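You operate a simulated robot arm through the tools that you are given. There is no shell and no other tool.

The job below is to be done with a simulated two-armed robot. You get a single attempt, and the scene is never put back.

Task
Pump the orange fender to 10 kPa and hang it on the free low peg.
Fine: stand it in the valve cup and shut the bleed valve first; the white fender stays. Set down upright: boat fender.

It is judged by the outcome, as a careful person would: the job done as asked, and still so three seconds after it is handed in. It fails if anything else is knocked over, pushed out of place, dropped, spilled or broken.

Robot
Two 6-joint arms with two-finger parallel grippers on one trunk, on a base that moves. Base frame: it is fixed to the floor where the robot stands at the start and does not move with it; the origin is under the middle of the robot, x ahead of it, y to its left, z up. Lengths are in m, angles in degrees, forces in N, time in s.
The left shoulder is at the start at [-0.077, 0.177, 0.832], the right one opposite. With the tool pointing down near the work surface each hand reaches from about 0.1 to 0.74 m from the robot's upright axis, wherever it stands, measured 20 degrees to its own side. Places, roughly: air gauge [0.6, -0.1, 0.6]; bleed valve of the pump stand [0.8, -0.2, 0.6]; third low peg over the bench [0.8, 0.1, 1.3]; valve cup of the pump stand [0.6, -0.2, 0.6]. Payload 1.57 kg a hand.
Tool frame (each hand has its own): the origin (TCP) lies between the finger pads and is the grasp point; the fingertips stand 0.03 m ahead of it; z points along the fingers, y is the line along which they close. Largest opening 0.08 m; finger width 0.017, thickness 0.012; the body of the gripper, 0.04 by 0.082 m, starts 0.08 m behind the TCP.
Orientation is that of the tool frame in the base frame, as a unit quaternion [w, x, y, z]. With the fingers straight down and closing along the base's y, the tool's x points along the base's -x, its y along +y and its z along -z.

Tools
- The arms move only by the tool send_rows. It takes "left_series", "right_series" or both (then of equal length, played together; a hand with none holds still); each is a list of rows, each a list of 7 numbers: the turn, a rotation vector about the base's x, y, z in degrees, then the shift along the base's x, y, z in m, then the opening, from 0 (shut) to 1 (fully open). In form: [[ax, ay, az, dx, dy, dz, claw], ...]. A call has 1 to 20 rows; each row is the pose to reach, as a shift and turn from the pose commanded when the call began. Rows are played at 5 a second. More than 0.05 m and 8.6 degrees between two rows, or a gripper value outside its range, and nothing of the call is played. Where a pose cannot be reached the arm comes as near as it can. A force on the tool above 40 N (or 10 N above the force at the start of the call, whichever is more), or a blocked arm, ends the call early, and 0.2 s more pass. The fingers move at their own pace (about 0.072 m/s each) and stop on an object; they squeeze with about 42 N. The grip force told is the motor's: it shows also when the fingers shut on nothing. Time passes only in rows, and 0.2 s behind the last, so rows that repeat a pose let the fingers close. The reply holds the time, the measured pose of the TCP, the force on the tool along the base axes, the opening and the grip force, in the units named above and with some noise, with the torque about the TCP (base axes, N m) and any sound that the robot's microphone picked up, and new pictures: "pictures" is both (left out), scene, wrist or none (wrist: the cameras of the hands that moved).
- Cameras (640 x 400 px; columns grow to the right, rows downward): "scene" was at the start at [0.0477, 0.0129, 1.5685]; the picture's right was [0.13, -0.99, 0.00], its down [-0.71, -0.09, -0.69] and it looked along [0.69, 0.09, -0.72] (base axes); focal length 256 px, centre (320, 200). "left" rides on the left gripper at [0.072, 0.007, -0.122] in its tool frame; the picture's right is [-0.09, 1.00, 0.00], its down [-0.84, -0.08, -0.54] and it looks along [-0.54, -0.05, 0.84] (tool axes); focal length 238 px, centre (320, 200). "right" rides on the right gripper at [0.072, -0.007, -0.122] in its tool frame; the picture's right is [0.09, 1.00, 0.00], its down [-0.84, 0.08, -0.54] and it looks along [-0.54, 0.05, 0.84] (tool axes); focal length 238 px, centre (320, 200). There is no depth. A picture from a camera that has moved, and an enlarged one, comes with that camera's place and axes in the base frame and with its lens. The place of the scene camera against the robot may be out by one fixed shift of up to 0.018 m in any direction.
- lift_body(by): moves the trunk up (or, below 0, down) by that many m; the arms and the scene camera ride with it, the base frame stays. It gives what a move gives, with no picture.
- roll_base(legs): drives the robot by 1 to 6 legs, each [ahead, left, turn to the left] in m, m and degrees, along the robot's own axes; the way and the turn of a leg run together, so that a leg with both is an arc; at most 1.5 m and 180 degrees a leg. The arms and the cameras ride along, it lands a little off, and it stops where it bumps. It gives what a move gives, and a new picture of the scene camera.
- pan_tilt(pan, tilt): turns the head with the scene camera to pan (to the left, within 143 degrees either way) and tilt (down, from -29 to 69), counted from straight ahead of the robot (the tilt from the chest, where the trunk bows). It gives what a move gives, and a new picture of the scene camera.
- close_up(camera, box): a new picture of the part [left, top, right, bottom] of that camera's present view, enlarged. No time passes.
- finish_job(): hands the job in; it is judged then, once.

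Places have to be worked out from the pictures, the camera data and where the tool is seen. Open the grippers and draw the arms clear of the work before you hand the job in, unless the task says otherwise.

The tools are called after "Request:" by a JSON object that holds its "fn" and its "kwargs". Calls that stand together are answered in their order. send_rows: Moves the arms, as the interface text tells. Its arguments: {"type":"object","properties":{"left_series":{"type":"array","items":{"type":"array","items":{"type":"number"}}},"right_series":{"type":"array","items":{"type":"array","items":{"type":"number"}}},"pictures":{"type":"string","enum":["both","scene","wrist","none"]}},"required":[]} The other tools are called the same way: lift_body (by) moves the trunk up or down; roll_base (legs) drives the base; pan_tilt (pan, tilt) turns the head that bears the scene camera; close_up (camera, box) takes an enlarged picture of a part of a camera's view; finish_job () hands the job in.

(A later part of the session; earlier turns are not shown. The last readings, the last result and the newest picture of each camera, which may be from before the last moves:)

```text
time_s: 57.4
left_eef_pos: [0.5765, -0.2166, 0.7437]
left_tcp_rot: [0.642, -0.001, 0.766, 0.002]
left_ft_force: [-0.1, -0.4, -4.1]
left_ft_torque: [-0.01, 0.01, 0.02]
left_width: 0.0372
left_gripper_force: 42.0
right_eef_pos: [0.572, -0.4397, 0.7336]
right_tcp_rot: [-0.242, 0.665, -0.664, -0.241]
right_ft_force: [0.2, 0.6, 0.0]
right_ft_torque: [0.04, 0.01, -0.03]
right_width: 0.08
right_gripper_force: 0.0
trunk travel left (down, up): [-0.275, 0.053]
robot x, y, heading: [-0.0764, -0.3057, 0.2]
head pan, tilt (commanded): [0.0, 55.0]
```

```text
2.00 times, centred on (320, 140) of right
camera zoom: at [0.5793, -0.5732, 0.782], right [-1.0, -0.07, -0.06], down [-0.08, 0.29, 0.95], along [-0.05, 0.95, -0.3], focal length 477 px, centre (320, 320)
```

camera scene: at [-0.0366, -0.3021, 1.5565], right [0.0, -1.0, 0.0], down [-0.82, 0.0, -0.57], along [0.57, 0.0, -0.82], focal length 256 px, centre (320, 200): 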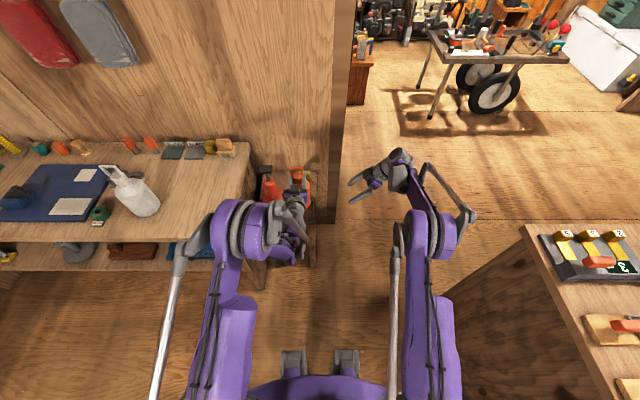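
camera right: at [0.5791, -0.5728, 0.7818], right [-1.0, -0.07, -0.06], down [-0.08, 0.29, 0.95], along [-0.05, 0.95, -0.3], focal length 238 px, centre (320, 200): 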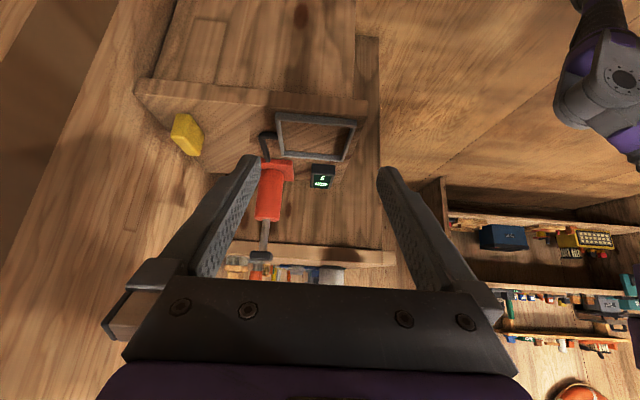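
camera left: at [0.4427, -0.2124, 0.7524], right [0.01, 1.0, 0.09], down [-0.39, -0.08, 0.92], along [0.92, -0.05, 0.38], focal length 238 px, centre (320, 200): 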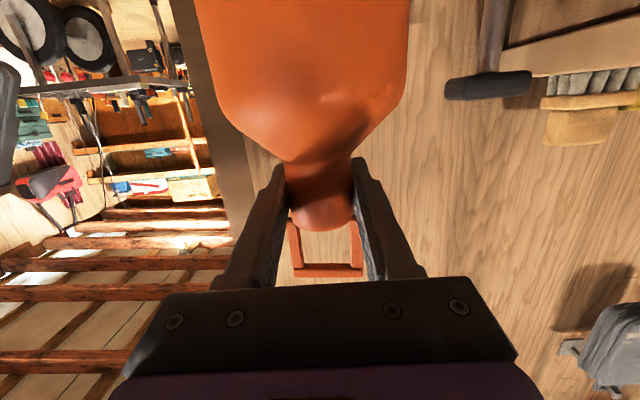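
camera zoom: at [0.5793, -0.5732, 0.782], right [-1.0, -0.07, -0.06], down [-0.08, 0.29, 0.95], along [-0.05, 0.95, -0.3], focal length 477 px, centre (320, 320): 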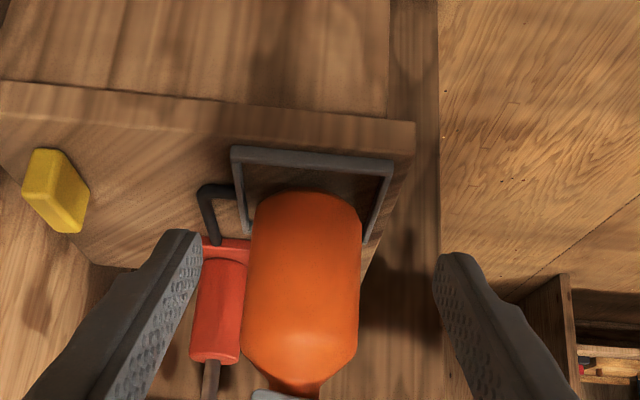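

No contact yet at TCP z 0.744; the bottom edge has moved as predicted. I continue down.

Request:
{"fn": "send_rows", "kwargs": {"left_series": [[0, 0, 0, 0, 0, -0.004, 0], [0, 0, 0, 0, 0, -0.008, 0], [0, 0, 0, 0, 0, -0.012, 0], [0, 0, 0, 0, 0, -0.012, 0]], "pictures": "none"}}

Request:
{"fn": "close_up", "kwargs": {"camera": "right", "box": [200, 40, 440, 240]}}

```text
time_s: 58.4
left_eef_pos: [0.5762, -0.2161, 0.7323]
left_tcp_rot: [0.642, 0.0, 0.766, 0.001]
left_ft_force: [1.4, 0.2, 0.6]
left_ft_torque: [-0.12, -0.11, -0.05]
left_width: 0.0369
left_gripper_force: 41.8
right_eef_pos: [0.5726, -0.4403, 0.7343]
right_tcp_rot: [-0.242, 0.665, -0.664, -0.241]
right_ft_force: [0.1, 0.2, 0.0]
right_ft_torque: [-0.01, -0.02, 0.01]
right_width: 0.0799
right_gripper_force: 0.1
trunk travel left (down, up): [-0.275, 0.053]
robot x, y, heading: [-0.0798, -0.3039, -0.0]
head pan, tilt (commanded): [0.0, 55.0]
```

```text
2.00 times, centred on (320, 140) of right
camera zoom: at [0.5791, -0.5732, 0.7823], right [-1.0, -0.07, -0.06], down [-0.08, 0.29, 0.95], along [-0.05, 0.95, -0.3], focal length 477 px, centre (320, 320)
```

zoom: 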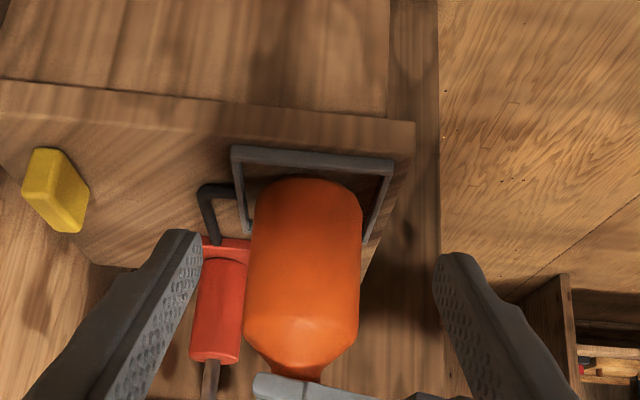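

Vertical force went to ≈0, so the fender now rests on something at TCP z 0.732. I zoom in to make sure it stands on the cup floor and not on the rim.

Request:
{"fn": "close_up", "kwargs": {"camera": "right", "box": [255, 95, 375, 175]}}

Request:
{"fn": "close_up", "kwargs": {"camera": "left", "box": [150, 0, 470, 200]}}

```text
5.00 times, centred on (315, 135) of right
camera zoom: at [0.5791, -0.5732, 0.7823], right [-1.0, -0.07, -0.06], down [-0.08, 0.29, 0.95], along [-0.05, 0.95, -0.3], focal length 1192 px, centre (345, 525)
```

zoom: 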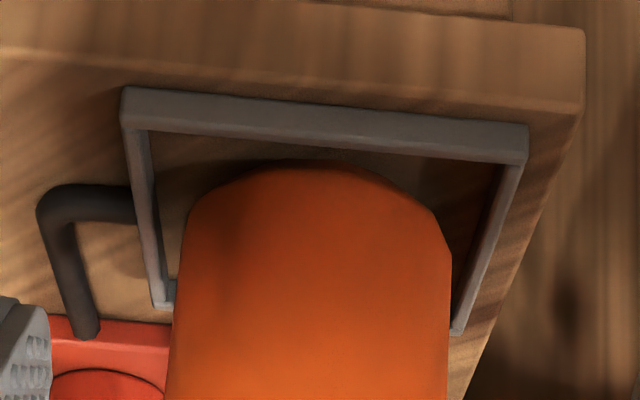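

```text
2.00 times, centred on (310, 100) of left
camera zoom: at [0.4431, -0.21, 0.6823], right [0.01, 1.0, 0.09], down [-0.39, -0.08, 0.92], along [0.92, -0.05, 0.38], focal length 477 px, centre (340, 400)
```

zoom: 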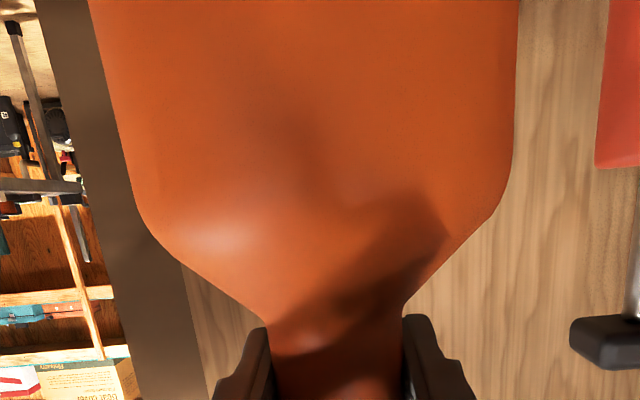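

The bottom edge sits where floor contact predicts (rim contact would show ~25 px lower), so it stands in the cup. I open the left gripper and back straight out.

Request:
{"fn": "send_rows", "kwargs": {"left_series": [[0, 0, 0, 0, 0, 0, 0.5], [0, 0, 0, 0, 0, 0, 0.8], [0, 0, 0, 0, 0, 0, 1], [0, 0, 0, 0, 0, 0, 1], [0, 0, 0, -0.02, 0, 0, 1], [0, 0, 0, -0.05, 0, 0, 1], [0, 0, 0, -0.09, 0, 0, 1], [0, 0, 0, -0.12, 0, 0.01, 1]], "pictures": "both"}}

Request:
{"fn": "close_up", "kwargs": {"camera": "right", "box": [200, 40, 440, 240]}}

```text
time_s: 60.2
left_eef_pos: [0.51, -0.2305, 0.7745]
left_tcp_rot: [0.642, -0.001, 0.767, 0.0]
left_ft_force: [-1.0, 0.3, 0.6]
left_ft_torque: [0.0, -0.02, -0.02]
left_width: 0.0803
left_gripper_force: 0.1
left hand out of reach, approached as far as the arm can: row 6, 7, 8
right_eef_pos: [0.5723, -0.4404, 0.734]
right_tcp_rot: [-0.242, 0.666, -0.664, -0.242]
right_ft_force: [0.0, 0.9, 0.5]
right_ft_torque: [-0.02, 0.01, -0.04]
right_width: 0.0801
right_gripper_force: 0.1
trunk travel left (down, up): [-0.275, 0.053]
robot x, y, heading: [-0.08, -0.3038, -0.0]
head pan, tilt (commanded): [0.0, 55.0]
camera scene: at [-0.0379, -0.3024, 1.5565], right [0.0, -1.0, 0.0], down [-0.82, 0.0, -0.57], along [0.57, 0.0, -0.82], focal length 256 px, centre (320, 200)
camera left: at [0.3766, -0.2238, 0.7256], right [0.01, 1.0, 0.09], down [-0.39, -0.08, 0.92], along [0.92, -0.05, 0.38], focal length 238 px, centre (320, 200)
```

scene: 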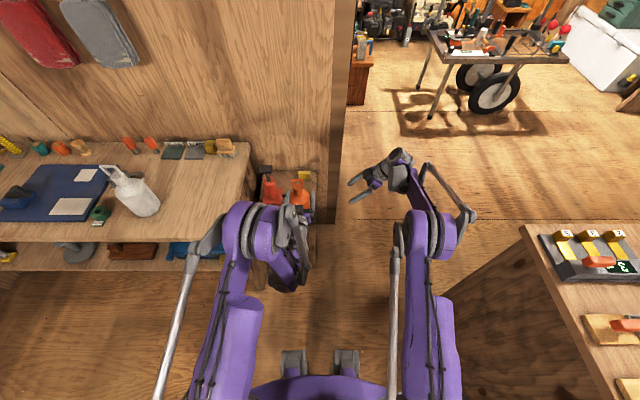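
left: 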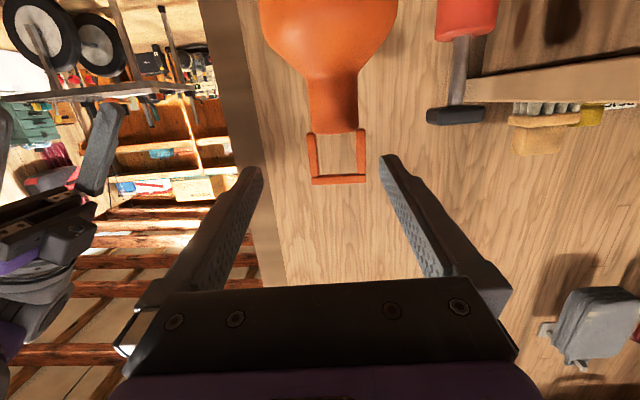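

```text
2.00 times, centred on (320, 140) of right
camera zoom: at [0.5785, -0.5733, 0.7826], right [-1.0, -0.07, -0.06], down [-0.08, 0.29, 0.95], along [-0.05, 0.95, -0.3], focal length 477 px, centre (320, 320)
```

zoom: 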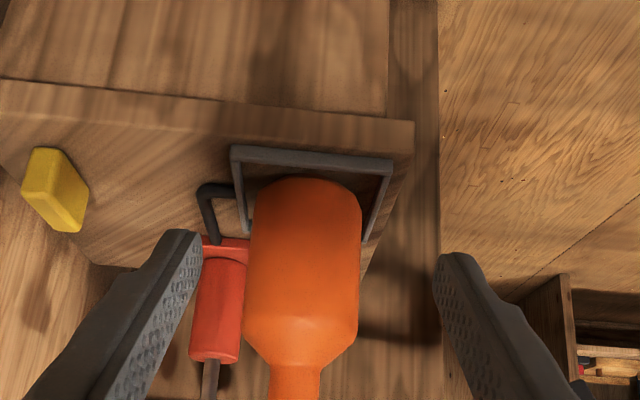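

The fender stands upright in the cup and the hand is clear of it (tips at x≈0.54). I raise the left hand and pitch it back to pointing down.

Request:
{"fn": "send_rows", "kwargs": {"left_series": [[0, 0, 0, -0.005, 0, 0.045, 1], [0, 0, 0, -0.01, 0, 0.09, 1], [0, 0, 0, -0.015, 0.01, 0.135, 1], [0, 0, 0, -0.02, 0.03, 0.18, 1], [0, 0, 0, -0.03, 0.05, 0.22, 1], [0, 8, 0, -0.04, 0.07, 0.25, 1], [0, 16, 0, -0.04, 0.09, 0.27, 1], [0, 24, 0, -0.04, 0.11, 0.28, 1], [0, 32, 0, -0.04, 0.12, 0.28, 1], [0, 40, 0, -0.04, 0.13, 0.28, 1], [0, 48, 0, -0.04, 0.14, 0.28, 1], [0, 56, 0, -0.04, 0.15, 0.28, 1], [0, 64, 0, -0.04, 0.153, 0.28, 1], [0, 72, 0, -0.04, 0.153, 0.28, 1], [0, 80, 0, -0.04, 0.153, 0.28, 1]], "pictures": "both"}}

```text
time_s: 63.4
left_eef_pos: [0.4735, -0.0756, 1.0504]
left_tcp_rot: [-0.002, 0.0, 1.0, 0.0]
left_ft_force: [-0.2, 0.3, -0.2]
left_ft_torque: [0.02, -0.01, 0.0]
left_width: 0.0799
left_gripper_force: 0.1
right_eef_pos: [0.5732, -0.4395, 0.7329]
right_tcp_rot: [-0.242, 0.665, -0.664, -0.242]
right_ft_force: [0.4, -0.2, 0.2]
right_ft_torque: [-0.03, 0.01, 0.02]
right_width: 0.0798
right_gripper_force: 0.0
trunk travel left (down, up): [-0.275, 0.053]
robot x, y, heading: [-0.0769, -0.3062, 0.1]
head pan, tilt (commanded): [0.0, 55.0]
camera scene: at [-0.0357, -0.3021, 1.5565], right [0.0, -1.0, 0.0], down [-0.82, 0.0, -0.57], along [0.57, 0.0, -0.82], focal length 256 px, centre (320, 200)
camera left: at [0.4011, -0.069, 1.1731], right [0.09, 1.0, 0.0], down [0.84, -0.08, 0.54], along [0.54, -0.05, -0.84], focal length 238 px, centre (320, 200)
```

scene: 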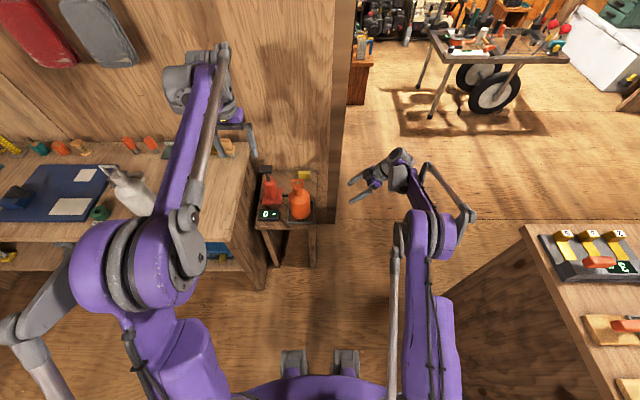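
left: 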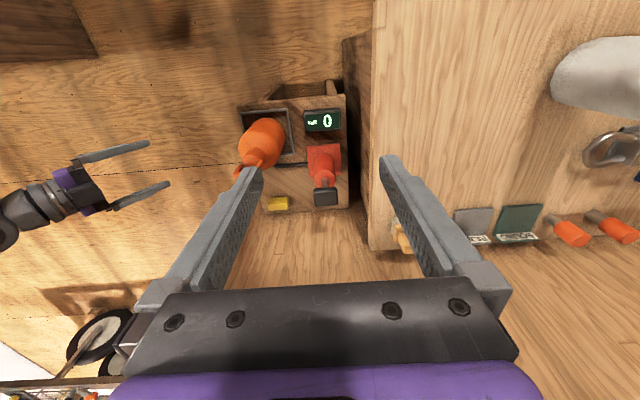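

The fender is upright in the cup, gauge visible reading 0. I zoom on the pump to fix the handle's place before rolling ahead.

Request:
{"fn": "close_up", "kwargs": {"camera": "left", "box": [230, 80, 380, 220]}}

Request:
{"fn": "close_up", "kwargs": {"camera": "scene", "box": [240, 150, 330, 240]}}

Request:
{"fn": "roll_base", "kwargs": {"legs": [[0.1, 0, 0]]}}

```text
2.86 times, centred on (305, 150) of left
camera zoom: at [0.4011, -0.069, 1.1731], right [0.09, 1.0, 0.0], down [0.84, -0.08, 0.54], along [0.54, -0.05, -0.84], focal length 681 px, centre (363, 343)
```

zoom: 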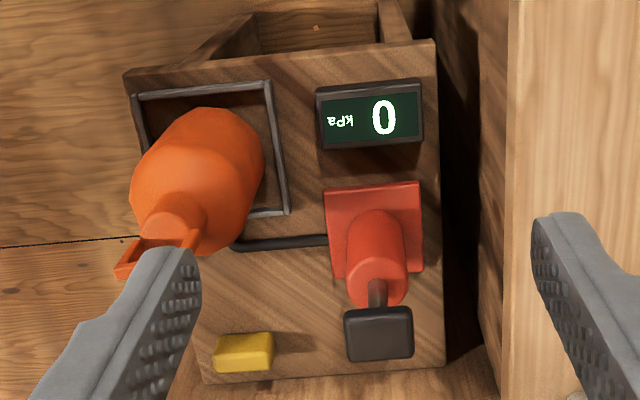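

```text
4.44 times, centred on (285, 195) of scene
camera zoom: at [-0.0357, -0.3021, 1.5565], right [0.0, -1.0, 0.0], down [-0.82, 0.0, -0.57], along [0.57, 0.0, -0.82], focal length 1138 px, centre (476, 222)
```

zoom: 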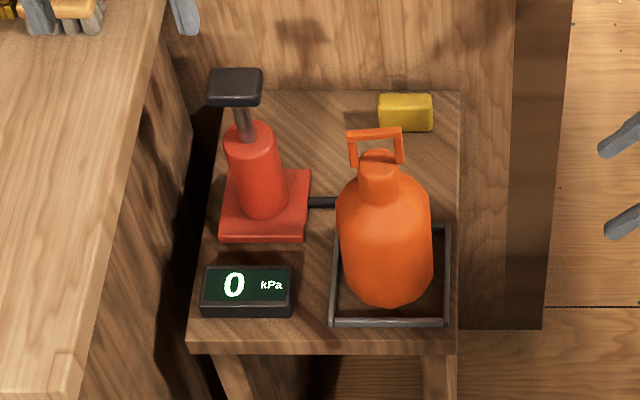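

```text
time_s: 64.6
left_eef_pos: [0.571, -0.0748, 1.0507]
left_tcp_rot: [-0.001, 0.001, 1.0, 0.001]
left_ft_force: [0.3, -0.3, -0.8]
left_ft_torque: [-0.02, 0.0, -0.03]
left_width: 0.0803
left_gripper_force: 0.0
right_eef_pos: [0.6705, -0.4414, 0.7331]
right_tcp_rot: [-0.243, 0.665, -0.664, -0.241]
right_ft_force: [0.8, -0.1, 0.4]
right_ft_torque: [0.01, 0.01, 0.0]
right_width: 0.0801
right_gripper_force: 0.1
trunk travel left (down, up): [-0.275, 0.053]
robot x, y, heading: [0.0235, -0.3038, -0.1]
head pan, tilt (commanded): [0.0, 55.0]
camera scene: at [0.0626, -0.3021, 1.5564], right [0.0, -1.0, 0.0], down [-0.82, 0.0, -0.57], along [0.57, 0.0, -0.82], focal length 256 px, centre (320, 200)
```

scene: 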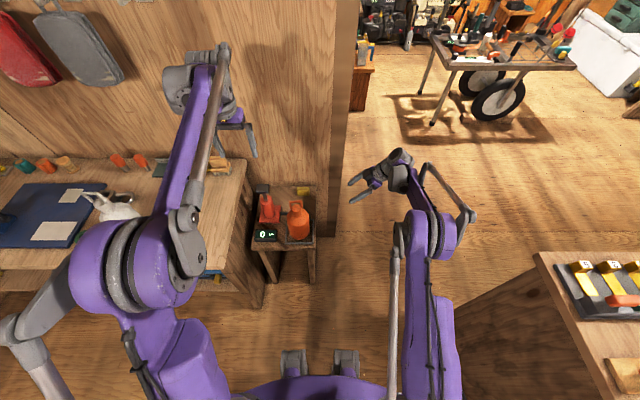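

Handle is about (0.66, -0.08), top z≈0.765, ~0.05 wide in y. I move the left hand above it and look again.

Request:
{"fn": "send_rows", "kwargs": {"left_series": [[0, 0, 0, 0.03, -0.002, -0.04, 1], [0, 0, 0, 0.06, -0.005, -0.08, 1], [0, 0, 0, 0.075, -0.005, -0.12, 1], [0, 0, 0, 0.075, -0.005, -0.16, 1], [0, 0, 0, 0.075, -0.005, -0.17, 1]], "pictures": "both"}}

Request:
{"fn": "close_up", "kwargs": {"camera": "left", "box": [230, 80, 410, 240]}}

Request:
{"fn": "close_up", "kwargs": {"camera": "scene", "box": [230, 150, 330, 270]}}

```text
time_s: 65.8
left_eef_pos: [0.6452, -0.0819, 0.8827]
left_tcp_rot: [-0.001, 0.001, 1.0, 0.001]
left_ft_force: [0.6, -1.0, 0.2]
left_ft_torque: [-0.04, 0.01, -0.02]
left_width: 0.0802
left_gripper_force: 0.1
right_eef_pos: [0.672, -0.4402, 0.7335]
right_tcp_rot: [-0.242, 0.665, -0.664, -0.242]
right_ft_force: [0.4, 0.4, -1.2]
right_ft_torque: [-0.02, 0.0, 0.01]
right_width: 0.0802
right_gripper_force: 0.1
trunk travel left (down, up): [-0.275, 0.053]
robot x, y, heading: [0.0224, -0.3036, 0.1]
head pan, tilt (commanded): [0.0, 55.0]
camera scene: at [0.0624, -0.3021, 1.5565], right [0.0, -1.0, 0.0], down [-0.82, 0.0, -0.57], along [0.57, 0.0, -0.82], focal length 256 px, centre (320, 200)
camera left: at [0.574, -0.0753, 1.0044], right [0.09, 1.0, 0.0], down [0.84, -0.08, 0.54], along [0.54, -0.05, -0.84], focal length 238 px, centre (320, 200)
```

scene: 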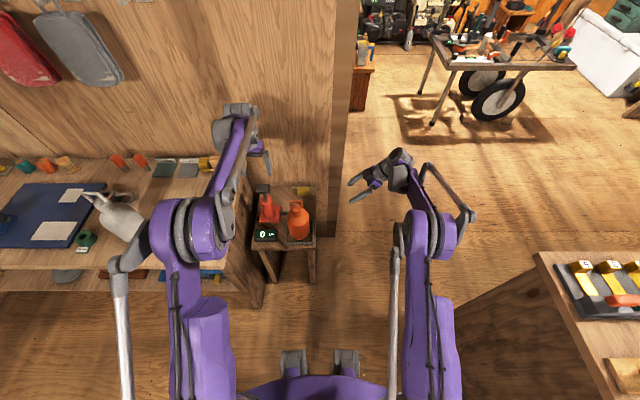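
left: 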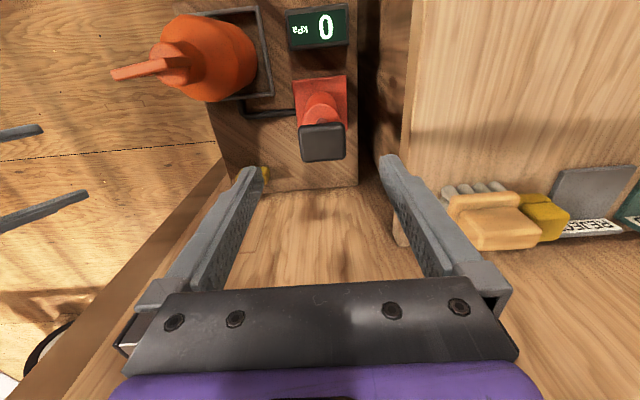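

```text
2.50 times, centred on (320, 160) of left
camera zoom: at [0.574, -0.0753, 1.0044], right [0.09, 1.0, 0.0], down [0.84, -0.08, 0.54], along [0.54, -0.05, -0.84], focal length 596 px, centre (320, 300)
```

zoom: 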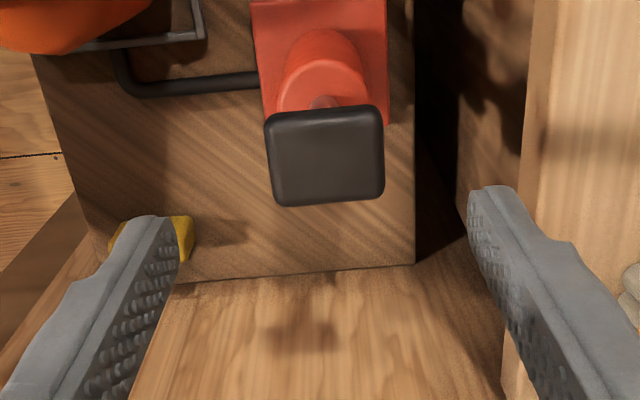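

```text
3.33 times, centred on (280, 210) of scene
camera zoom: at [0.0624, -0.3021, 1.5565], right [0.0, -1.0, 0.0], down [-0.82, 0.0, -0.57], along [0.57, 0.0, -0.82], focal length 853 px, centre (453, 167)
```

zoom: 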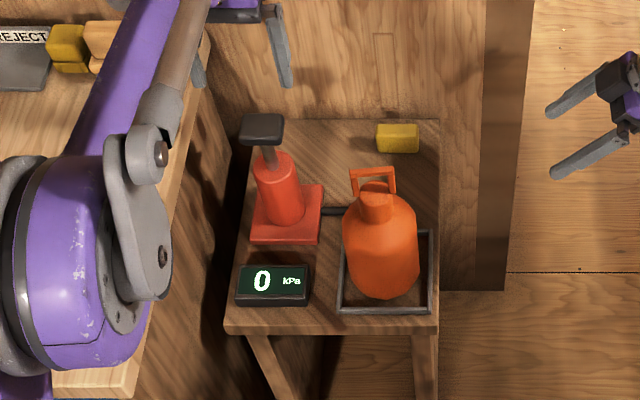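

Handle top centre ≈ (0.661, -0.081, 0.7605), 0.04×0.049. I descend with open fingers so the tips just reach the handle's underside, then close on it.

Request:
{"fn": "send_rows", "kwargs": {"left_series": [[0, 0, 0, 0.016, 0.001, -0.03, 1], [0, 0, 0, 0.016, 0.001, -0.07, 1], [0, 0, 0, 0.016, 0.001, -0.105, 1], [0, 0, 0, 0.016, 0.001, -0.105, 1], [0, 0, 0, 0.016, 0.001, -0.105, 0.7], [0, 0, 0, 0.016, 0.001, -0.105, 0.4], [0, 0, 0, 0.016, 0.001, -0.105, 0.2], [0, 0, 0, 0.016, 0.001, -0.105, 0.2]], "pictures": "both"}}

Request:
{"fn": "close_up", "kwargs": {"camera": "scene", "box": [230, 150, 330, 270]}}

```text
time_s: 67.6
left_eef_pos: [0.6627, -0.0813, 0.7767]
left_tcp_rot: [-0.002, 0.0, 1.0, 0.002]
left_ft_force: [-0.7, 5.0, -2.1]
left_ft_torque: [0.13, 0.03, 0.06]
left_width: 0.0492
left_gripper_force: 44.8
right_eef_pos: [0.6719, -0.4404, 0.7329]
right_tcp_rot: [-0.242, 0.665, -0.664, -0.241]
right_ft_force: [0.1, -0.4, 0.6]
right_ft_torque: [0.01, -0.01, -0.02]
right_width: 0.08
right_gripper_force: 0.1
trunk travel left (down, up): [-0.275, 0.053]
robot x, y, heading: [0.0232, -0.3037, 0.3]
head pan, tilt (commanded): [0.0, 55.0]
camera scene: at [0.0624, -0.3015, 1.5564], right [0.0, -1.0, 0.0], down [-0.82, 0.0, -0.57], along [0.57, 0.0, -0.82], focal length 256 px, centre (320, 200)
camera left: at [0.5904, -0.074, 0.8987], right [0.09, 1.0, 0.0], down [0.84, -0.08, 0.54], along [0.54, -0.05, -0.84], focal length 238 px, centre (320, 200)
```

scene: 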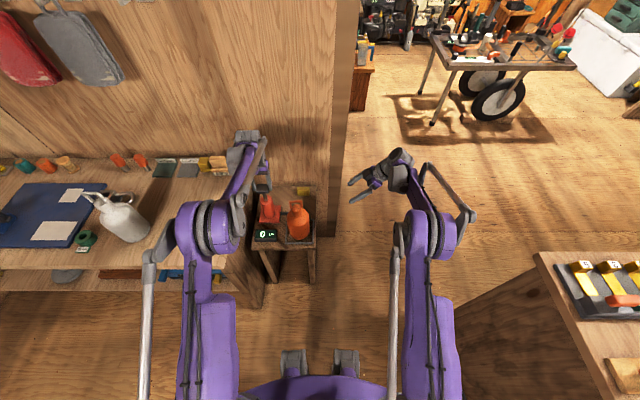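
left: 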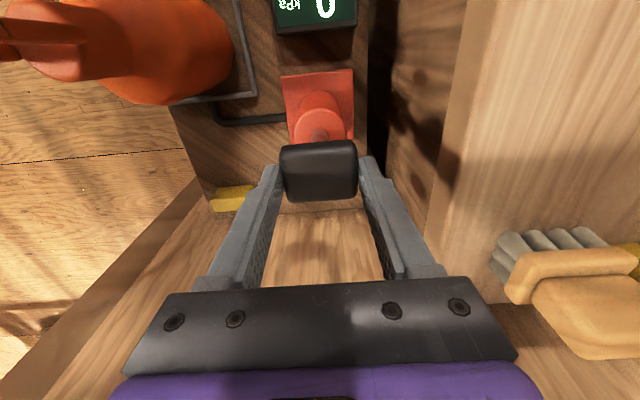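

```text
3.33 times, centred on (280, 210) of scene
camera zoom: at [0.0624, -0.3015, 1.5564], right [0.0, -1.0, 0.0], down [-0.82, 0.0, -0.57], along [0.57, 0.0, -0.82], focal length 853 px, centre (453, 167)
```

zoom: 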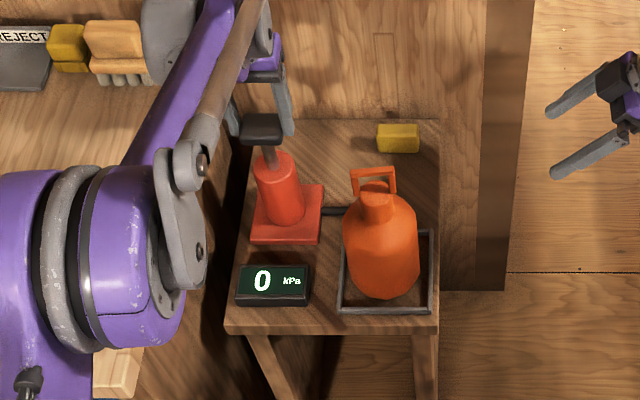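

Handle gripped (0.049 m) and the gauge stays visible in the scene view. I push down 2 cm and read the gauge.

Request:
{"fn": "send_rows", "kwargs": {"left_series": [[0, 0, 0, 0, 0, -0.007, 0.2], [0, 0, 0, 0, 0, -0.014, 0.2], [0, 0, 0, 0, 0, -0.02, 0.2], [0, 0, 0, 0, 0, -0.02, 0.2]], "pictures": "none"}}

Request:
{"fn": "close_up", "kwargs": {"camera": "scene", "box": [230, 150, 330, 270]}}

```text
time_s: 68.6
left_eef_pos: [0.6625, -0.0801, 0.7558]
left_tcp_rot: [-0.002, 0.001, 1.0, 0.0]
left_ft_force: [-7.2, 3.6, 0.5]
left_ft_torque: [0.04, 0.18, 0.11]
left_width: 0.0491
left_gripper_force: 45.0
right_eef_pos: [0.6717, -0.4411, 0.7339]
right_tcp_rot: [-0.243, 0.665, -0.664, -0.242]
right_ft_force: [-1.1, 0.6, 0.1]
right_ft_torque: [-0.01, 0.04, 0.04]
right_width: 0.08
right_gripper_force: 0.0
trunk travel left (down, up): [-0.275, 0.053]
robot x, y, heading: [0.0218, -0.3053, -0.2]
head pan, tilt (commanded): [0.0, 55.0]
```

```text
3.33 times, centred on (280, 210) of scene
camera zoom: at [0.0616, -0.3017, 1.5565], right [0.0, -1.0, 0.0], down [-0.82, 0.0, -0.57], along [0.57, 0.0, -0.82], focal length 853 px, centre (453, 167)
```

zoom: 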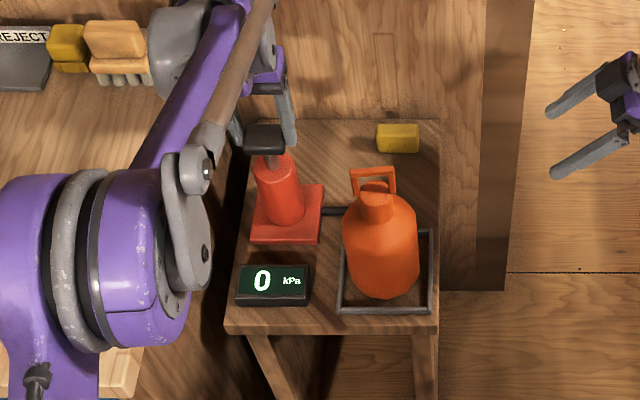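

The handle slides freely; gauge still 0. I press further down in small steps to feel the stroke's end.

Request:
{"fn": "send_rows", "kwargs": {"left_series": [[0, 0, 0, -0.001, 0, -0.005, 0.2], [0, 0, 0, -0.001, 0, -0.01, 0.2], [0, 0, 0, -0.001, 0, -0.015, 0.2], [0, 0, 0, -0.001, 0, -0.02, 0.2], [0, 0, 0, -0.001, 0, -0.02, 0.2]], "pictures": "none"}}

Request:
{"fn": "close_up", "kwargs": {"camera": "scene", "box": [230, 150, 330, 270]}}

```text
time_s: 69.8
left_eef_pos: [0.6625, -0.0798, 0.7356]
left_tcp_rot: [-0.001, 0.001, 1.0, 0.001]
left_ft_force: [4.1, 1.0, 0.1]
left_ft_torque: [-0.06, -0.14, 0.07]
left_width: 0.049
left_gripper_force: 45.0
right_eef_pos: [0.6708, -0.4402, 0.7331]
right_tcp_rot: [-0.243, 0.664, -0.664, -0.242]
right_ft_force: [0.5, 0.7, 0.3]
right_ft_torque: [-0.02, 0.01, -0.01]
right_width: 0.08
right_gripper_force: 0.1
trunk travel left (down, up): [-0.275, 0.053]
robot x, y, heading: [0.021, -0.3077, 0.0]
head pan, tilt (commanded): [0.0, 55.0]
```

```text
3.33 times, centred on (280, 210) of scene
camera zoom: at [0.0627, -0.302, 1.5565], right [0.0, -1.0, 0.0], down [-0.82, 0.0, -0.57], along [0.57, 0.0, -0.82], focal length 853 px, centre (453, 167)
```

zoom: 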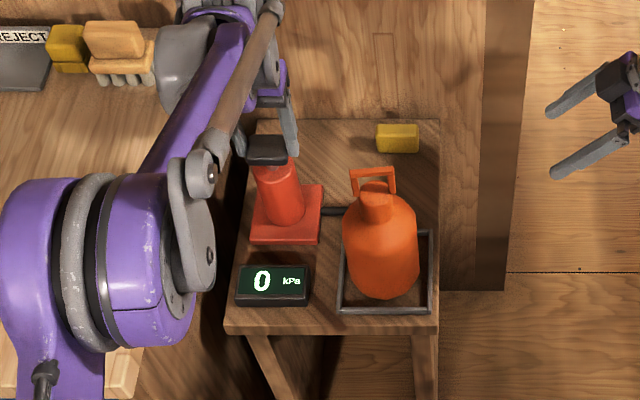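

Still 0 after 4 cm of travel. I press the last bit toward the bottom of the stroke.

Request:
{"fn": "send_rows", "kwargs": {"left_series": [[0, 0, 0, 0, 0, -0.004, 0.2], [0, 0, 0, 0, 0, -0.008, 0.2], [0, 0, 0, 0, 0, -0.012, 0.2], [0, 0, 0, 0, 0, -0.015, 0.2], [0, 0, 0, 0, 0, -0.015, 0.2]], "pictures": "wrist"}}

Request:
{"fn": "close_up", "kwargs": {"camera": "scene", "box": [230, 150, 330, 270]}}

```text
time_s: 71.0
left_eef_pos: [0.6631, -0.08, 0.7197]
left_tcp_rot: [-0.001, 0.001, 1.0, 0.001]
left_ft_force: [6.2, -3.9, 1.0]
left_ft_torque: [-0.06, -0.37, 0.13]
left_width: 0.049
left_gripper_force: 45.2
right_eef_pos: [0.6717, -0.4417, 0.7328]
right_tcp_rot: [-0.242, 0.665, -0.664, -0.241]
right_ft_force: [0.0, 0.2, 0.3]
right_ft_torque: [-0.05, 0.0, -0.02]
right_width: 0.0798
right_gripper_force: 0.1
trunk travel left (down, up): [-0.275, 0.053]
robot x, y, heading: [0.0221, -0.3005, 0.3]
head pan, tilt (commanded): [0.0, 55.0]
camera left: at [0.5904, -0.0738, 0.843], right [0.09, 1.0, 0.0], down [0.84, -0.08, 0.54], along [0.54, -0.05, -0.84], focal length 238 px, centre (320, 200)
```

left: 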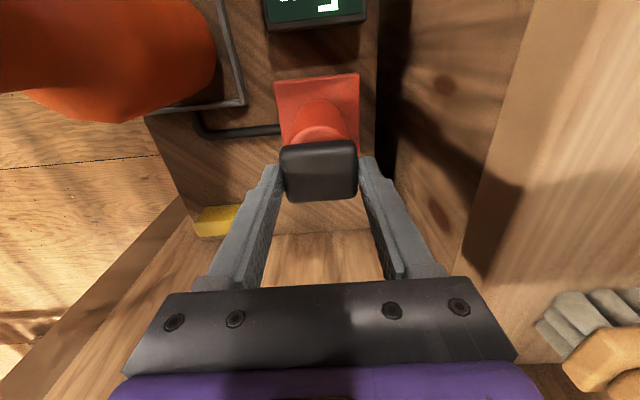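

```text
3.33 times, centred on (280, 210) of scene
camera zoom: at [0.063, -0.3026, 1.5565], right [0.0, -1.0, 0.0], down [-0.82, 0.0, -0.57], along [0.57, 0.0, -0.82], focal length 853 px, centre (453, 167)
```

zoom: 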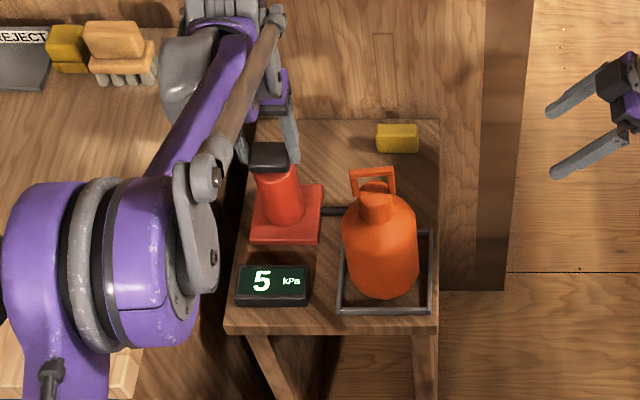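

One full stroke gave 5 kPa. I raise the handle back to its top position and check that the pressure holds at 5.

Request:
{"fn": "send_rows", "kwargs": {"left_series": [[0, 0, 0, 0, 0, 0.01, 0.2], [0, 0, 0, 0, 0, 0.02, 0.2], [0, 0, 0, 0, 0, 0.03, 0.2], [0, 0, 0, 0, 0, 0.04, 0.2], [0, 0, 0, 0, 0, 0.05, 0.2], [0, 0, 0, 0, 0, 0.057, 0.2], [0, 0, 0, 0, 0, 0.057, 0.2]], "pictures": "none"}}

Request:
{"fn": "close_up", "kwargs": {"camera": "scene", "box": [230, 150, 330, 270]}}

```text
time_s: 72.6
left_eef_pos: [0.6626, -0.0809, 0.7773]
left_tcp_rot: [-0.001, 0.001, 1.0, 0.001]
left_ft_force: [11.8, -8.6, -3.3]
left_ft_torque: [-0.2, -0.73, 0.1]
left_width: 0.0489
left_gripper_force: 44.9
right_eef_pos: [0.672, -0.4418, 0.7318]
right_tcp_rot: [0.242, -0.664, 0.665, 0.242]
right_ft_force: [-0.3, 0.3, -0.1]
right_ft_torque: [0.01, 0.02, 0.01]
right_width: 0.08
right_gripper_force: 0.1
trunk travel left (down, up): [-0.275, 0.053]
robot x, y, heading: [0.0244, -0.3039, 0.3]
head pan, tilt (commanded): [0.0, 55.0]
```

```text
3.33 times, centred on (280, 210) of scene
camera zoom: at [0.0642, -0.303, 1.5564], right [0.0, -1.0, 0.0], down [-0.82, 0.0, -0.57], along [0.57, 0.0, -0.82], focal length 853 px, centre (453, 167)
```

zoom: 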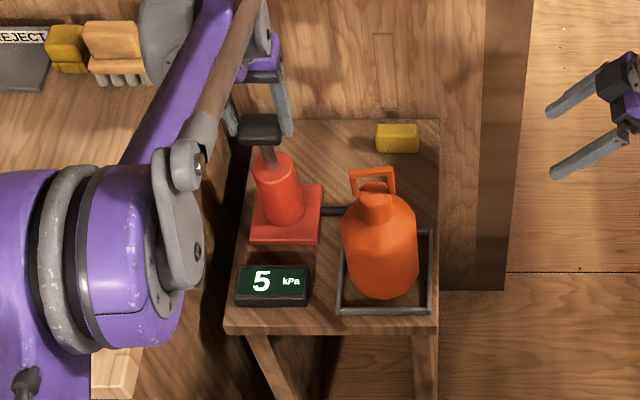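

Pressure holds at 5 kPa. Now exactly one more full stroke down.

Request:
{"fn": "send_rows", "kwargs": {"left_series": [[0, 0, 0, -0.001, 0.001, -0.01, 0.2], [0, 0, 0, -0.001, 0.001, -0.02, 0.2], [0, 0, 0, -0.001, 0.001, -0.03, 0.2], [0, 0, 0, -0.001, 0.001, -0.04, 0.2], [0, 0, 0, -0.001, 0.001, -0.05, 0.2], [0, 0, 0, -0.001, 0.001, -0.057, 0.2], [0, 0, 0, -0.001, 0.001, -0.057, 0.2]], "pictures": "none"}}

Request:
{"fn": "close_up", "kwargs": {"camera": "scene", "box": [230, 150, 330, 270]}}

```text
time_s: 74.2
left_eef_pos: [0.6633, -0.0812, 0.7203]
left_tcp_rot: [0.001, 0.001, 1.0, 0.002]
left_ft_force: [21.0, -13.7, 1.9]
left_ft_torque: [-0.47, -0.82, 0.0]
left_width: 0.0494
left_gripper_force: 45.0
right_eef_pos: [0.6725, -0.4403, 0.7326]
right_tcp_rot: [-0.242, 0.665, -0.664, -0.243]
right_ft_force: [-0.3, -0.5, 0.3]
right_ft_torque: [0.03, 0.03, 0.03]
right_width: 0.0803
right_gripper_force: 0.0
trunk travel left (down, up): [-0.275, 0.053]
robot x, y, heading: [0.0207, -0.3031, 0.0]
head pan, tilt (commanded): [0.0, 55.0]
```

```text
3.33 times, centred on (280, 210) of scene
camera zoom: at [0.0646, -0.3036, 1.5564], right [0.0, -1.0, 0.0], down [-0.82, 0.0, -0.57], along [0.57, 0.0, -0.82], focal length 853 px, centre (453, 167)
```

zoom: 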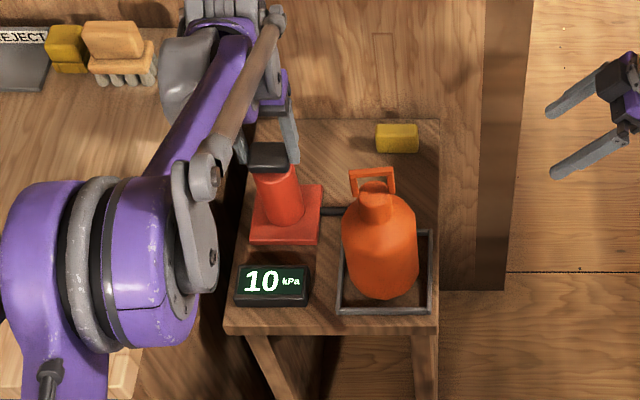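

Gauge reads 10 kPa. I relieve the side load (shift +3 mm x, -2 mm y), then open the fingers at the bottom so no further stroke can happen, and rise away.

Request:
{"fn": "send_rows", "kwargs": {"left_series": [[0, 0, 0, 0.003, -0.002, 0, 0.2], [0, 0, 0, 0.003, -0.002, 0, 0.2], [0, 0, 0, 0.003, -0.002, 0, 0.7], [0, 0, 0, 0.003, -0.002, 0, 1], [0, 0, 0, 0.003, -0.002, 0, 1], [0, 0, 0, 0.003, -0.002, 0.02, 1], [0, 0, 0, 0.003, -0.002, 0.05, 1], [0, 0, 0, 0.003, -0.002, 0.09, 1], [0, 0, 0, 0.0, 0.0, 0.13, 1], [0, 0, 0, -0.02, 0.0, 0.17, 1], [0, 0, 0, -0.05, 0.0, 0.2, 1]], "pictures": "both"}}

Request:
{"fn": "close_up", "kwargs": {"camera": "scene", "box": [230, 150, 330, 270]}}

```text
time_s: 76.6
left_eef_pos: [0.6084, -0.0802, 0.921]
left_tcp_rot: [-0.001, 0.001, 1.0, 0.001]
left_ft_force: [-0.2, -0.4, -0.8]
left_ft_torque: [0.0, -0.05, 0.02]
left_width: 0.0801
left_gripper_force: 0.0
right_eef_pos: [0.6707, -0.4406, 0.7338]
right_tcp_rot: [0.243, -0.664, 0.665, 0.24]
right_ft_force: [-0.1, 0.1, 0.6]
right_ft_torque: [0.01, -0.02, -0.02]
right_width: 0.0797
right_gripper_force: 0.0
trunk travel left (down, up): [-0.275, 0.053]
robot x, y, heading: [0.0221, -0.3086, -0.0]
head pan, tilt (commanded): [0.0, 55.0]
camera scene: at [0.0609, -0.3022, 1.5565], right [0.0, -1.0, 0.0], down [-0.82, 0.0, -0.57], along [0.57, 0.0, -0.82], focal length 256 px, centre (320, 200)
camera left: at [0.5362, -0.0744, 1.0446], right [0.09, 1.0, 0.0], down [0.84, -0.08, 0.54], along [0.54, -0.05, -0.84], focal length 238 px, centre (320, 200)
```

scene: 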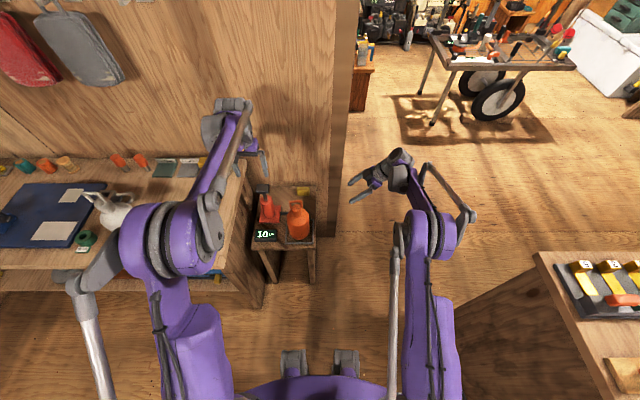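
left: 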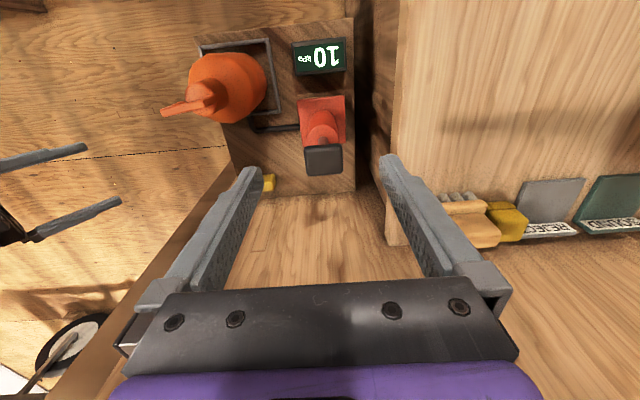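

```text
3.33 times, centred on (280, 210) of scene
camera zoom: at [0.0609, -0.3022, 1.5565], right [0.0, -1.0, 0.0], down [-0.82, 0.0, -0.57], along [0.57, 0.0, -0.82], focal length 853 px, centre (453, 167)
```

zoom: 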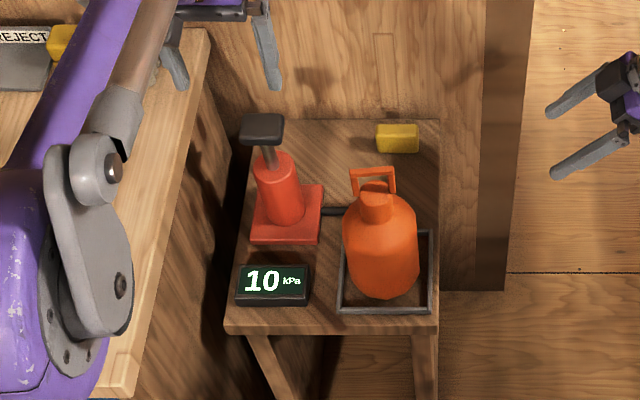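

The handle sprang back up and the gauge holds 10 kPa. Now I pitch the left hand forward again up high, then roll back to get room for a straight approach to the neck.

Request:
{"fn": "send_rows", "kwargs": {"left_series": [[0, 0, 0, -0.02, 0, 0.04, 1], [0, 0, 0, -0.05, -0.01, 0.08, 1], [0, -8, 0, -0.08, -0.03, 0.11, 1], [0, -16, 0, -0.1, -0.05, 0.12, 1], [0, -24, 0, -0.1, -0.07, 0.12, 1], [0, -32, 0, -0.1, -0.09, 0.12, 1], [0, -40, 0, -0.1, -0.11, 0.12, 1], [0, -48, 0, -0.1, -0.13, 0.12, 1], [0, -56, 0, -0.1, -0.137, 0.12, 1], [0, -64, 0, -0.1, -0.137, 0.12, 1], [0, -72, 0, -0.1, -0.137, 0.12, 1], [0, -80, 0, -0.1, -0.137, 0.12, 1], [0, -80, 0, -0.1, -0.137, 0.12, 1]], "pictures": "none"}}

Request:
{"fn": "roll_base", "kwargs": {"legs": [[-0.18, 0, 0]]}}

```text
refused: row 2 steps farther than a row can; nothing moved
```

```text
time_s: 78.1
left_eef_pos: [0.4297, -0.0809, 0.9229]
left_tcp_rot: [-0.001, 0.001, 1.0, 0.001]
left_ft_force: [0.0, -0.4, 0.1]
left_ft_torque: [0.01, 0.01, 0.0]
left_width: 0.0797
left_gripper_force: 0.1
right_eef_pos: [0.4924, -0.4411, 0.7327]
right_tcp_rot: [-0.242, 0.665, -0.664, -0.242]
right_ft_force: [0.4, -0.1, 0.1]
right_ft_torque: [0.01, 0.02, -0.02]
right_width: 0.08
right_gripper_force: 0.1
trunk travel left (down, up): [-0.275, 0.053]
robot x, y, heading: [-0.1567, -0.306, -0.1]
head pan, tilt (commanded): [0.0, 55.0]
camera scene: at [-0.1169, -0.3023, 1.5565], right [0.0, -1.0, 0.0], down [-0.82, 0.0, -0.57], along [0.57, 0.0, -0.82], focal length 256 px, centre (320, 200)
```

scene: 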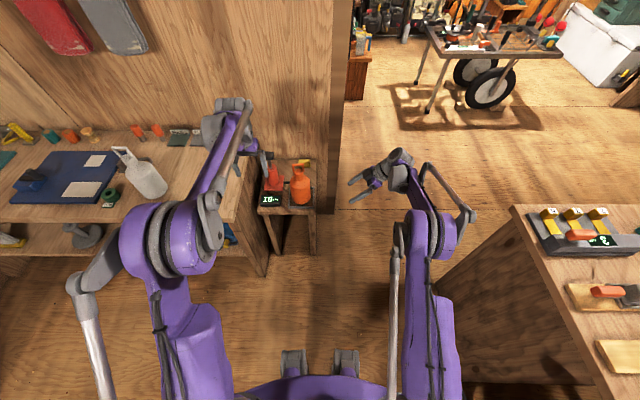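

The arm rows were refused for a too-large step, but the roll-back went fine with the hand at z 0.92. Now I pitch forward with smaller steps.

Request:
{"fn": "send_rows", "kwargs": {"left_series": [[0, 0, 0, 0, 0, 0.04, 1], [0, 0, 0, 0, 0, 0.08, 1], [0, -8, 0, 0, -0.02, 0.11, 1], [0, -16, 0, 0, -0.04, 0.12, 1], [0, -24, 0, 0, -0.06, 0.12, 1], [0, -32, 0, 0, -0.08, 0.12, 1], [0, -40, 0, 0, -0.1, 0.12, 1], [0, -48, 0, -0.01, -0.12, 0.12, 1], [0, -56, 0, -0.02, -0.136, 0.12, 1], [0, -64, 0, -0.02, -0.136, 0.12, 1], [0, -72, 0, -0.02, -0.136, 0.12, 1], [0, -80, 0, -0.02, -0.136, 0.12, 1], [0, -80, 0, -0.02, -0.136, 0.12, 1]], "pictures": "both"}}

```text
time_s: 80.9
left_eef_pos: [0.41, -0.2177, 1.0415]
left_tcp_rot: [0.642, 0.0, 0.766, 0.001]
left_ft_force: [0.2, 0.9, -0.4]
left_ft_torque: [-0.01, 0.01, -0.03]
left_width: 0.0801
left_gripper_force: 0.0
right_eef_pos: [0.4931, -0.4413, 0.7343]
right_tcp_rot: [-0.242, 0.665, -0.664, -0.242]
right_ft_force: [-1.1, 0.1, -0.9]
right_ft_torque: [0.02, 0.04, 0.01]
right_width: 0.0798
right_gripper_force: 0.0
trunk travel left (down, up): [-0.275, 0.053]
robot x, y, heading: [-0.157, -0.3053, 0.2]
head pan, tilt (commanded): [0.0, 55.0]
camera scene: at [-0.1167, -0.3022, 1.5565], right [0.0, -1.0, 0.0], down [-0.82, 0.0, -0.57], along [0.57, 0.0, -0.82], focal length 256 px, centre (320, 200)
camera left: at [0.277, -0.2106, 0.9932], right [0.01, 1.0, 0.09], down [-0.39, -0.08, 0.92], along [0.92, -0.05, 0.38], focal length 238 px, centre (320, 200)
```

scene: 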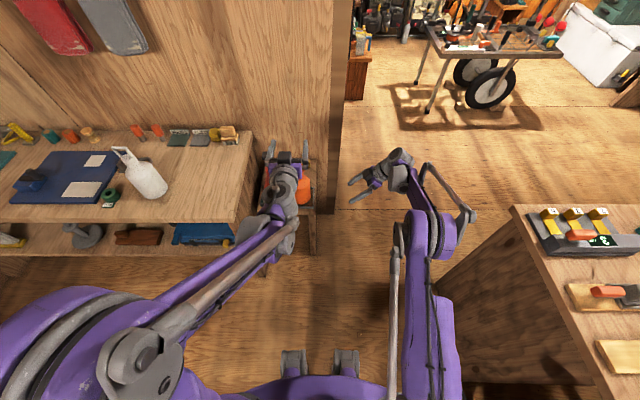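
left: 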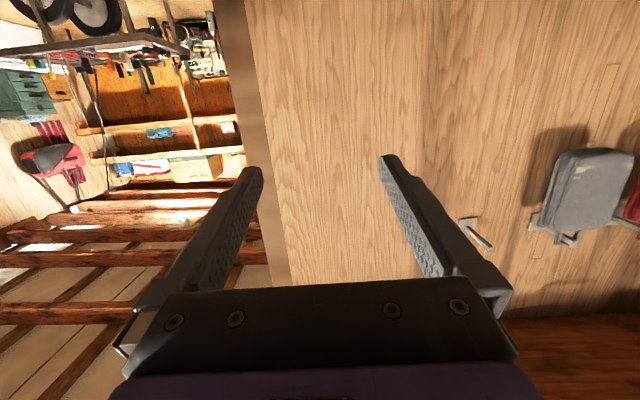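

Camera view is clear. I descend in front of the fender to x≈0.46, z≈0.735, fingers open.

Request:
{"fn": "send_rows", "kwargs": {"left_series": [[0, 0, 0, 0.015, 0, -0.045, 1], [0, 0, 0, 0.03, 0, -0.09, 1], [0, 0, 0, 0.04, 0, -0.135, 1], [0, 0, 0, 0.05, 0, -0.18, 1], [0, 0, 0, 0.05, 0, -0.225, 1], [0, 0, 0, 0.05, 0, -0.265, 1], [0, 0, 0, 0.05, 0, -0.3, 1], [0, 0, 0, 0.05, 0, -0.306, 1], [0, 0, 0, 0.05, 0, -0.306, 1]], "pictures": "both"}}

Request:
{"fn": "close_up", "kwargs": {"camera": "left", "box": [220, 40, 420, 240]}}

```text
time_s: 82.9
left_eef_pos: [0.4606, -0.2161, 0.7347]
left_tcp_rot: [0.642, 0.0, 0.767, 0.001]
left_ft_force: [-0.2, 0.7, -0.1]
left_ft_torque: [0.01, 0.02, -0.01]
left_width: 0.0801
left_gripper_force: 0.0
right_eef_pos: [0.4929, -0.4409, 0.7344]
right_tcp_rot: [-0.242, 0.665, -0.664, -0.241]
right_ft_force: [-0.2, -0.5, 0.0]
right_ft_torque: [-0.03, -0.01, -0.03]
right_width: 0.0801
right_gripper_force: 0.1
trunk travel left (down, up): [-0.275, 0.053]
robot x, y, heading: [-0.1564, -0.3035, -0.1]
head pan, tilt (commanded): [0.0, 55.0]
camera scene: at [-0.1164, -0.3022, 1.5565], right [0.0, -1.0, 0.0], down [-0.82, 0.0, -0.57], along [0.57, 0.0, -0.82], focal length 256 px, centre (320, 200)
camera left: at [0.3276, -0.2094, 0.6862], right [0.01, 1.0, 0.09], down [-0.39, -0.08, 0.92], along [0.92, -0.05, 0.38], focal length 238 px, centre (320, 200)
```

scene: 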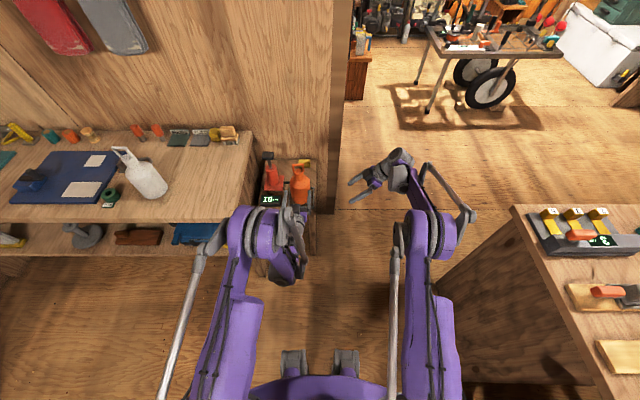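
left: 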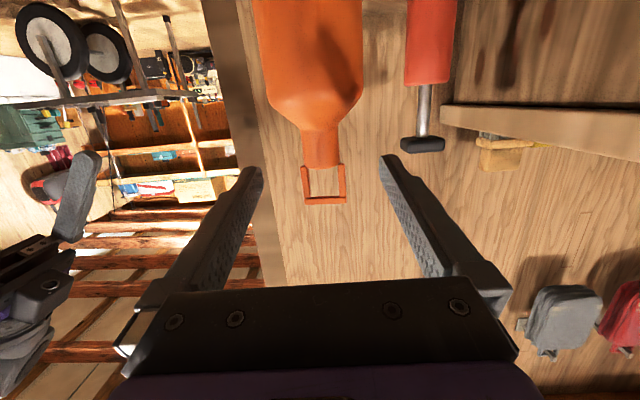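

```text
2.00 times, centred on (320, 140) of left
camera zoom: at [0.3276, -0.2094, 0.6862], right [0.01, 1.0, 0.09], down [-0.39, -0.08, 0.92], along [0.92, -0.05, 0.38], focal length 477 px, centre (320, 320)
```

zoom: 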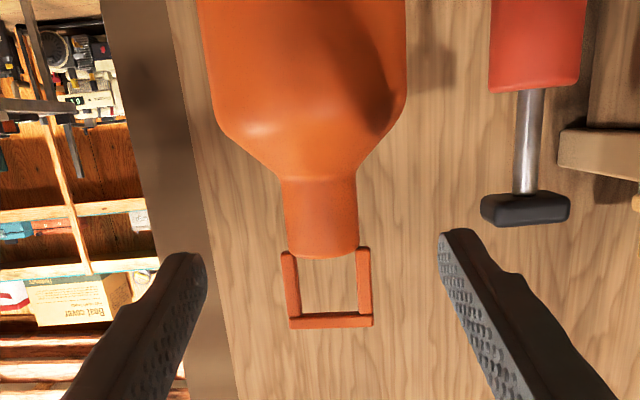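

Neck is centred (y≈-0.217). I advance straight to x≈0.576 and grip the neck at the same height as before.

Request:
{"fn": "send_rows", "kwargs": {"left_series": [[0, 0, 0, 0.03, 0, -0.001, 1], [0, 0, 0, 0.06, -0.001, -0.001, 1], [0, 0, 0, 0.09, -0.001, -0.001, 1], [0, 0, 0, 0.115, -0.001, -0.001, 1], [0, 0, 0, 0.115, -0.001, -0.001, 1]], "pictures": "wrist"}}

Request:
{"fn": "close_up", "kwargs": {"camera": "right", "box": [100, 40, 400, 280]}}

```text
time_s: 84.1
left_eef_pos: [0.5743, -0.2168, 0.7347]
left_tcp_rot: [0.642, 0.001, 0.767, 0.001]
left_ft_force: [0.9, 0.4, 1.1]
left_ft_torque: [0.0, 0.03, -0.03]
left_width: 0.08
left_gripper_force: 0.1
right_eef_pos: [0.4936, -0.4416, 0.7323]
right_tcp_rot: [-0.242, 0.665, -0.664, -0.241]
right_ft_force: [-0.7, -0.2, -1.4]
right_ft_torque: [-0.01, 0.03, -0.03]
right_width: 0.08
right_gripper_force: 0.1
trunk travel left (down, up): [-0.275, 0.053]
robot x, y, heading: [-0.1562, -0.3031, -0.1]
head pan, tilt (commanded): [0.0, 55.0]
camera left: at [0.4421, -0.2098, 0.6855], right [0.01, 1.0, 0.09], down [-0.39, -0.08, 0.92], along [0.92, -0.05, 0.38], focal length 238 px, centre (320, 200)
```

left: 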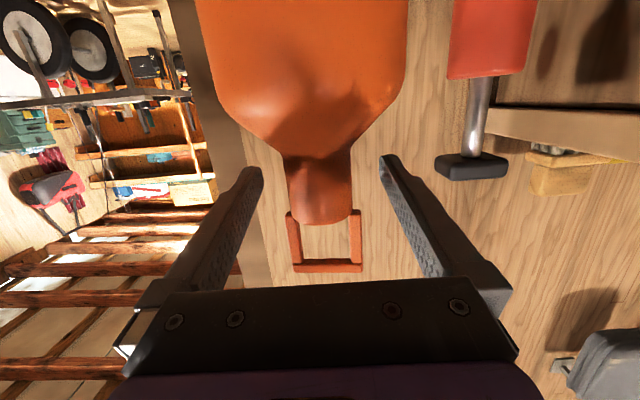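

```text
1.67 times, centred on (250, 160) of right
camera zoom: at [0.4991, -0.5739, 0.7823], right [-1.0, -0.07, -0.06], down [-0.08, 0.29, 0.95], along [-0.05, 0.95, -0.3], focal length 397 px, centre (437, 267)
```

zoom: 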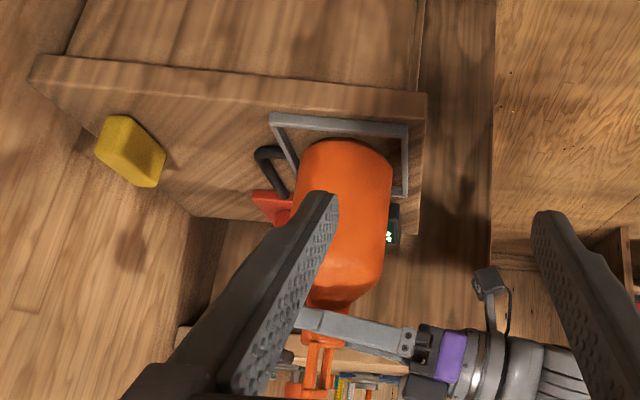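

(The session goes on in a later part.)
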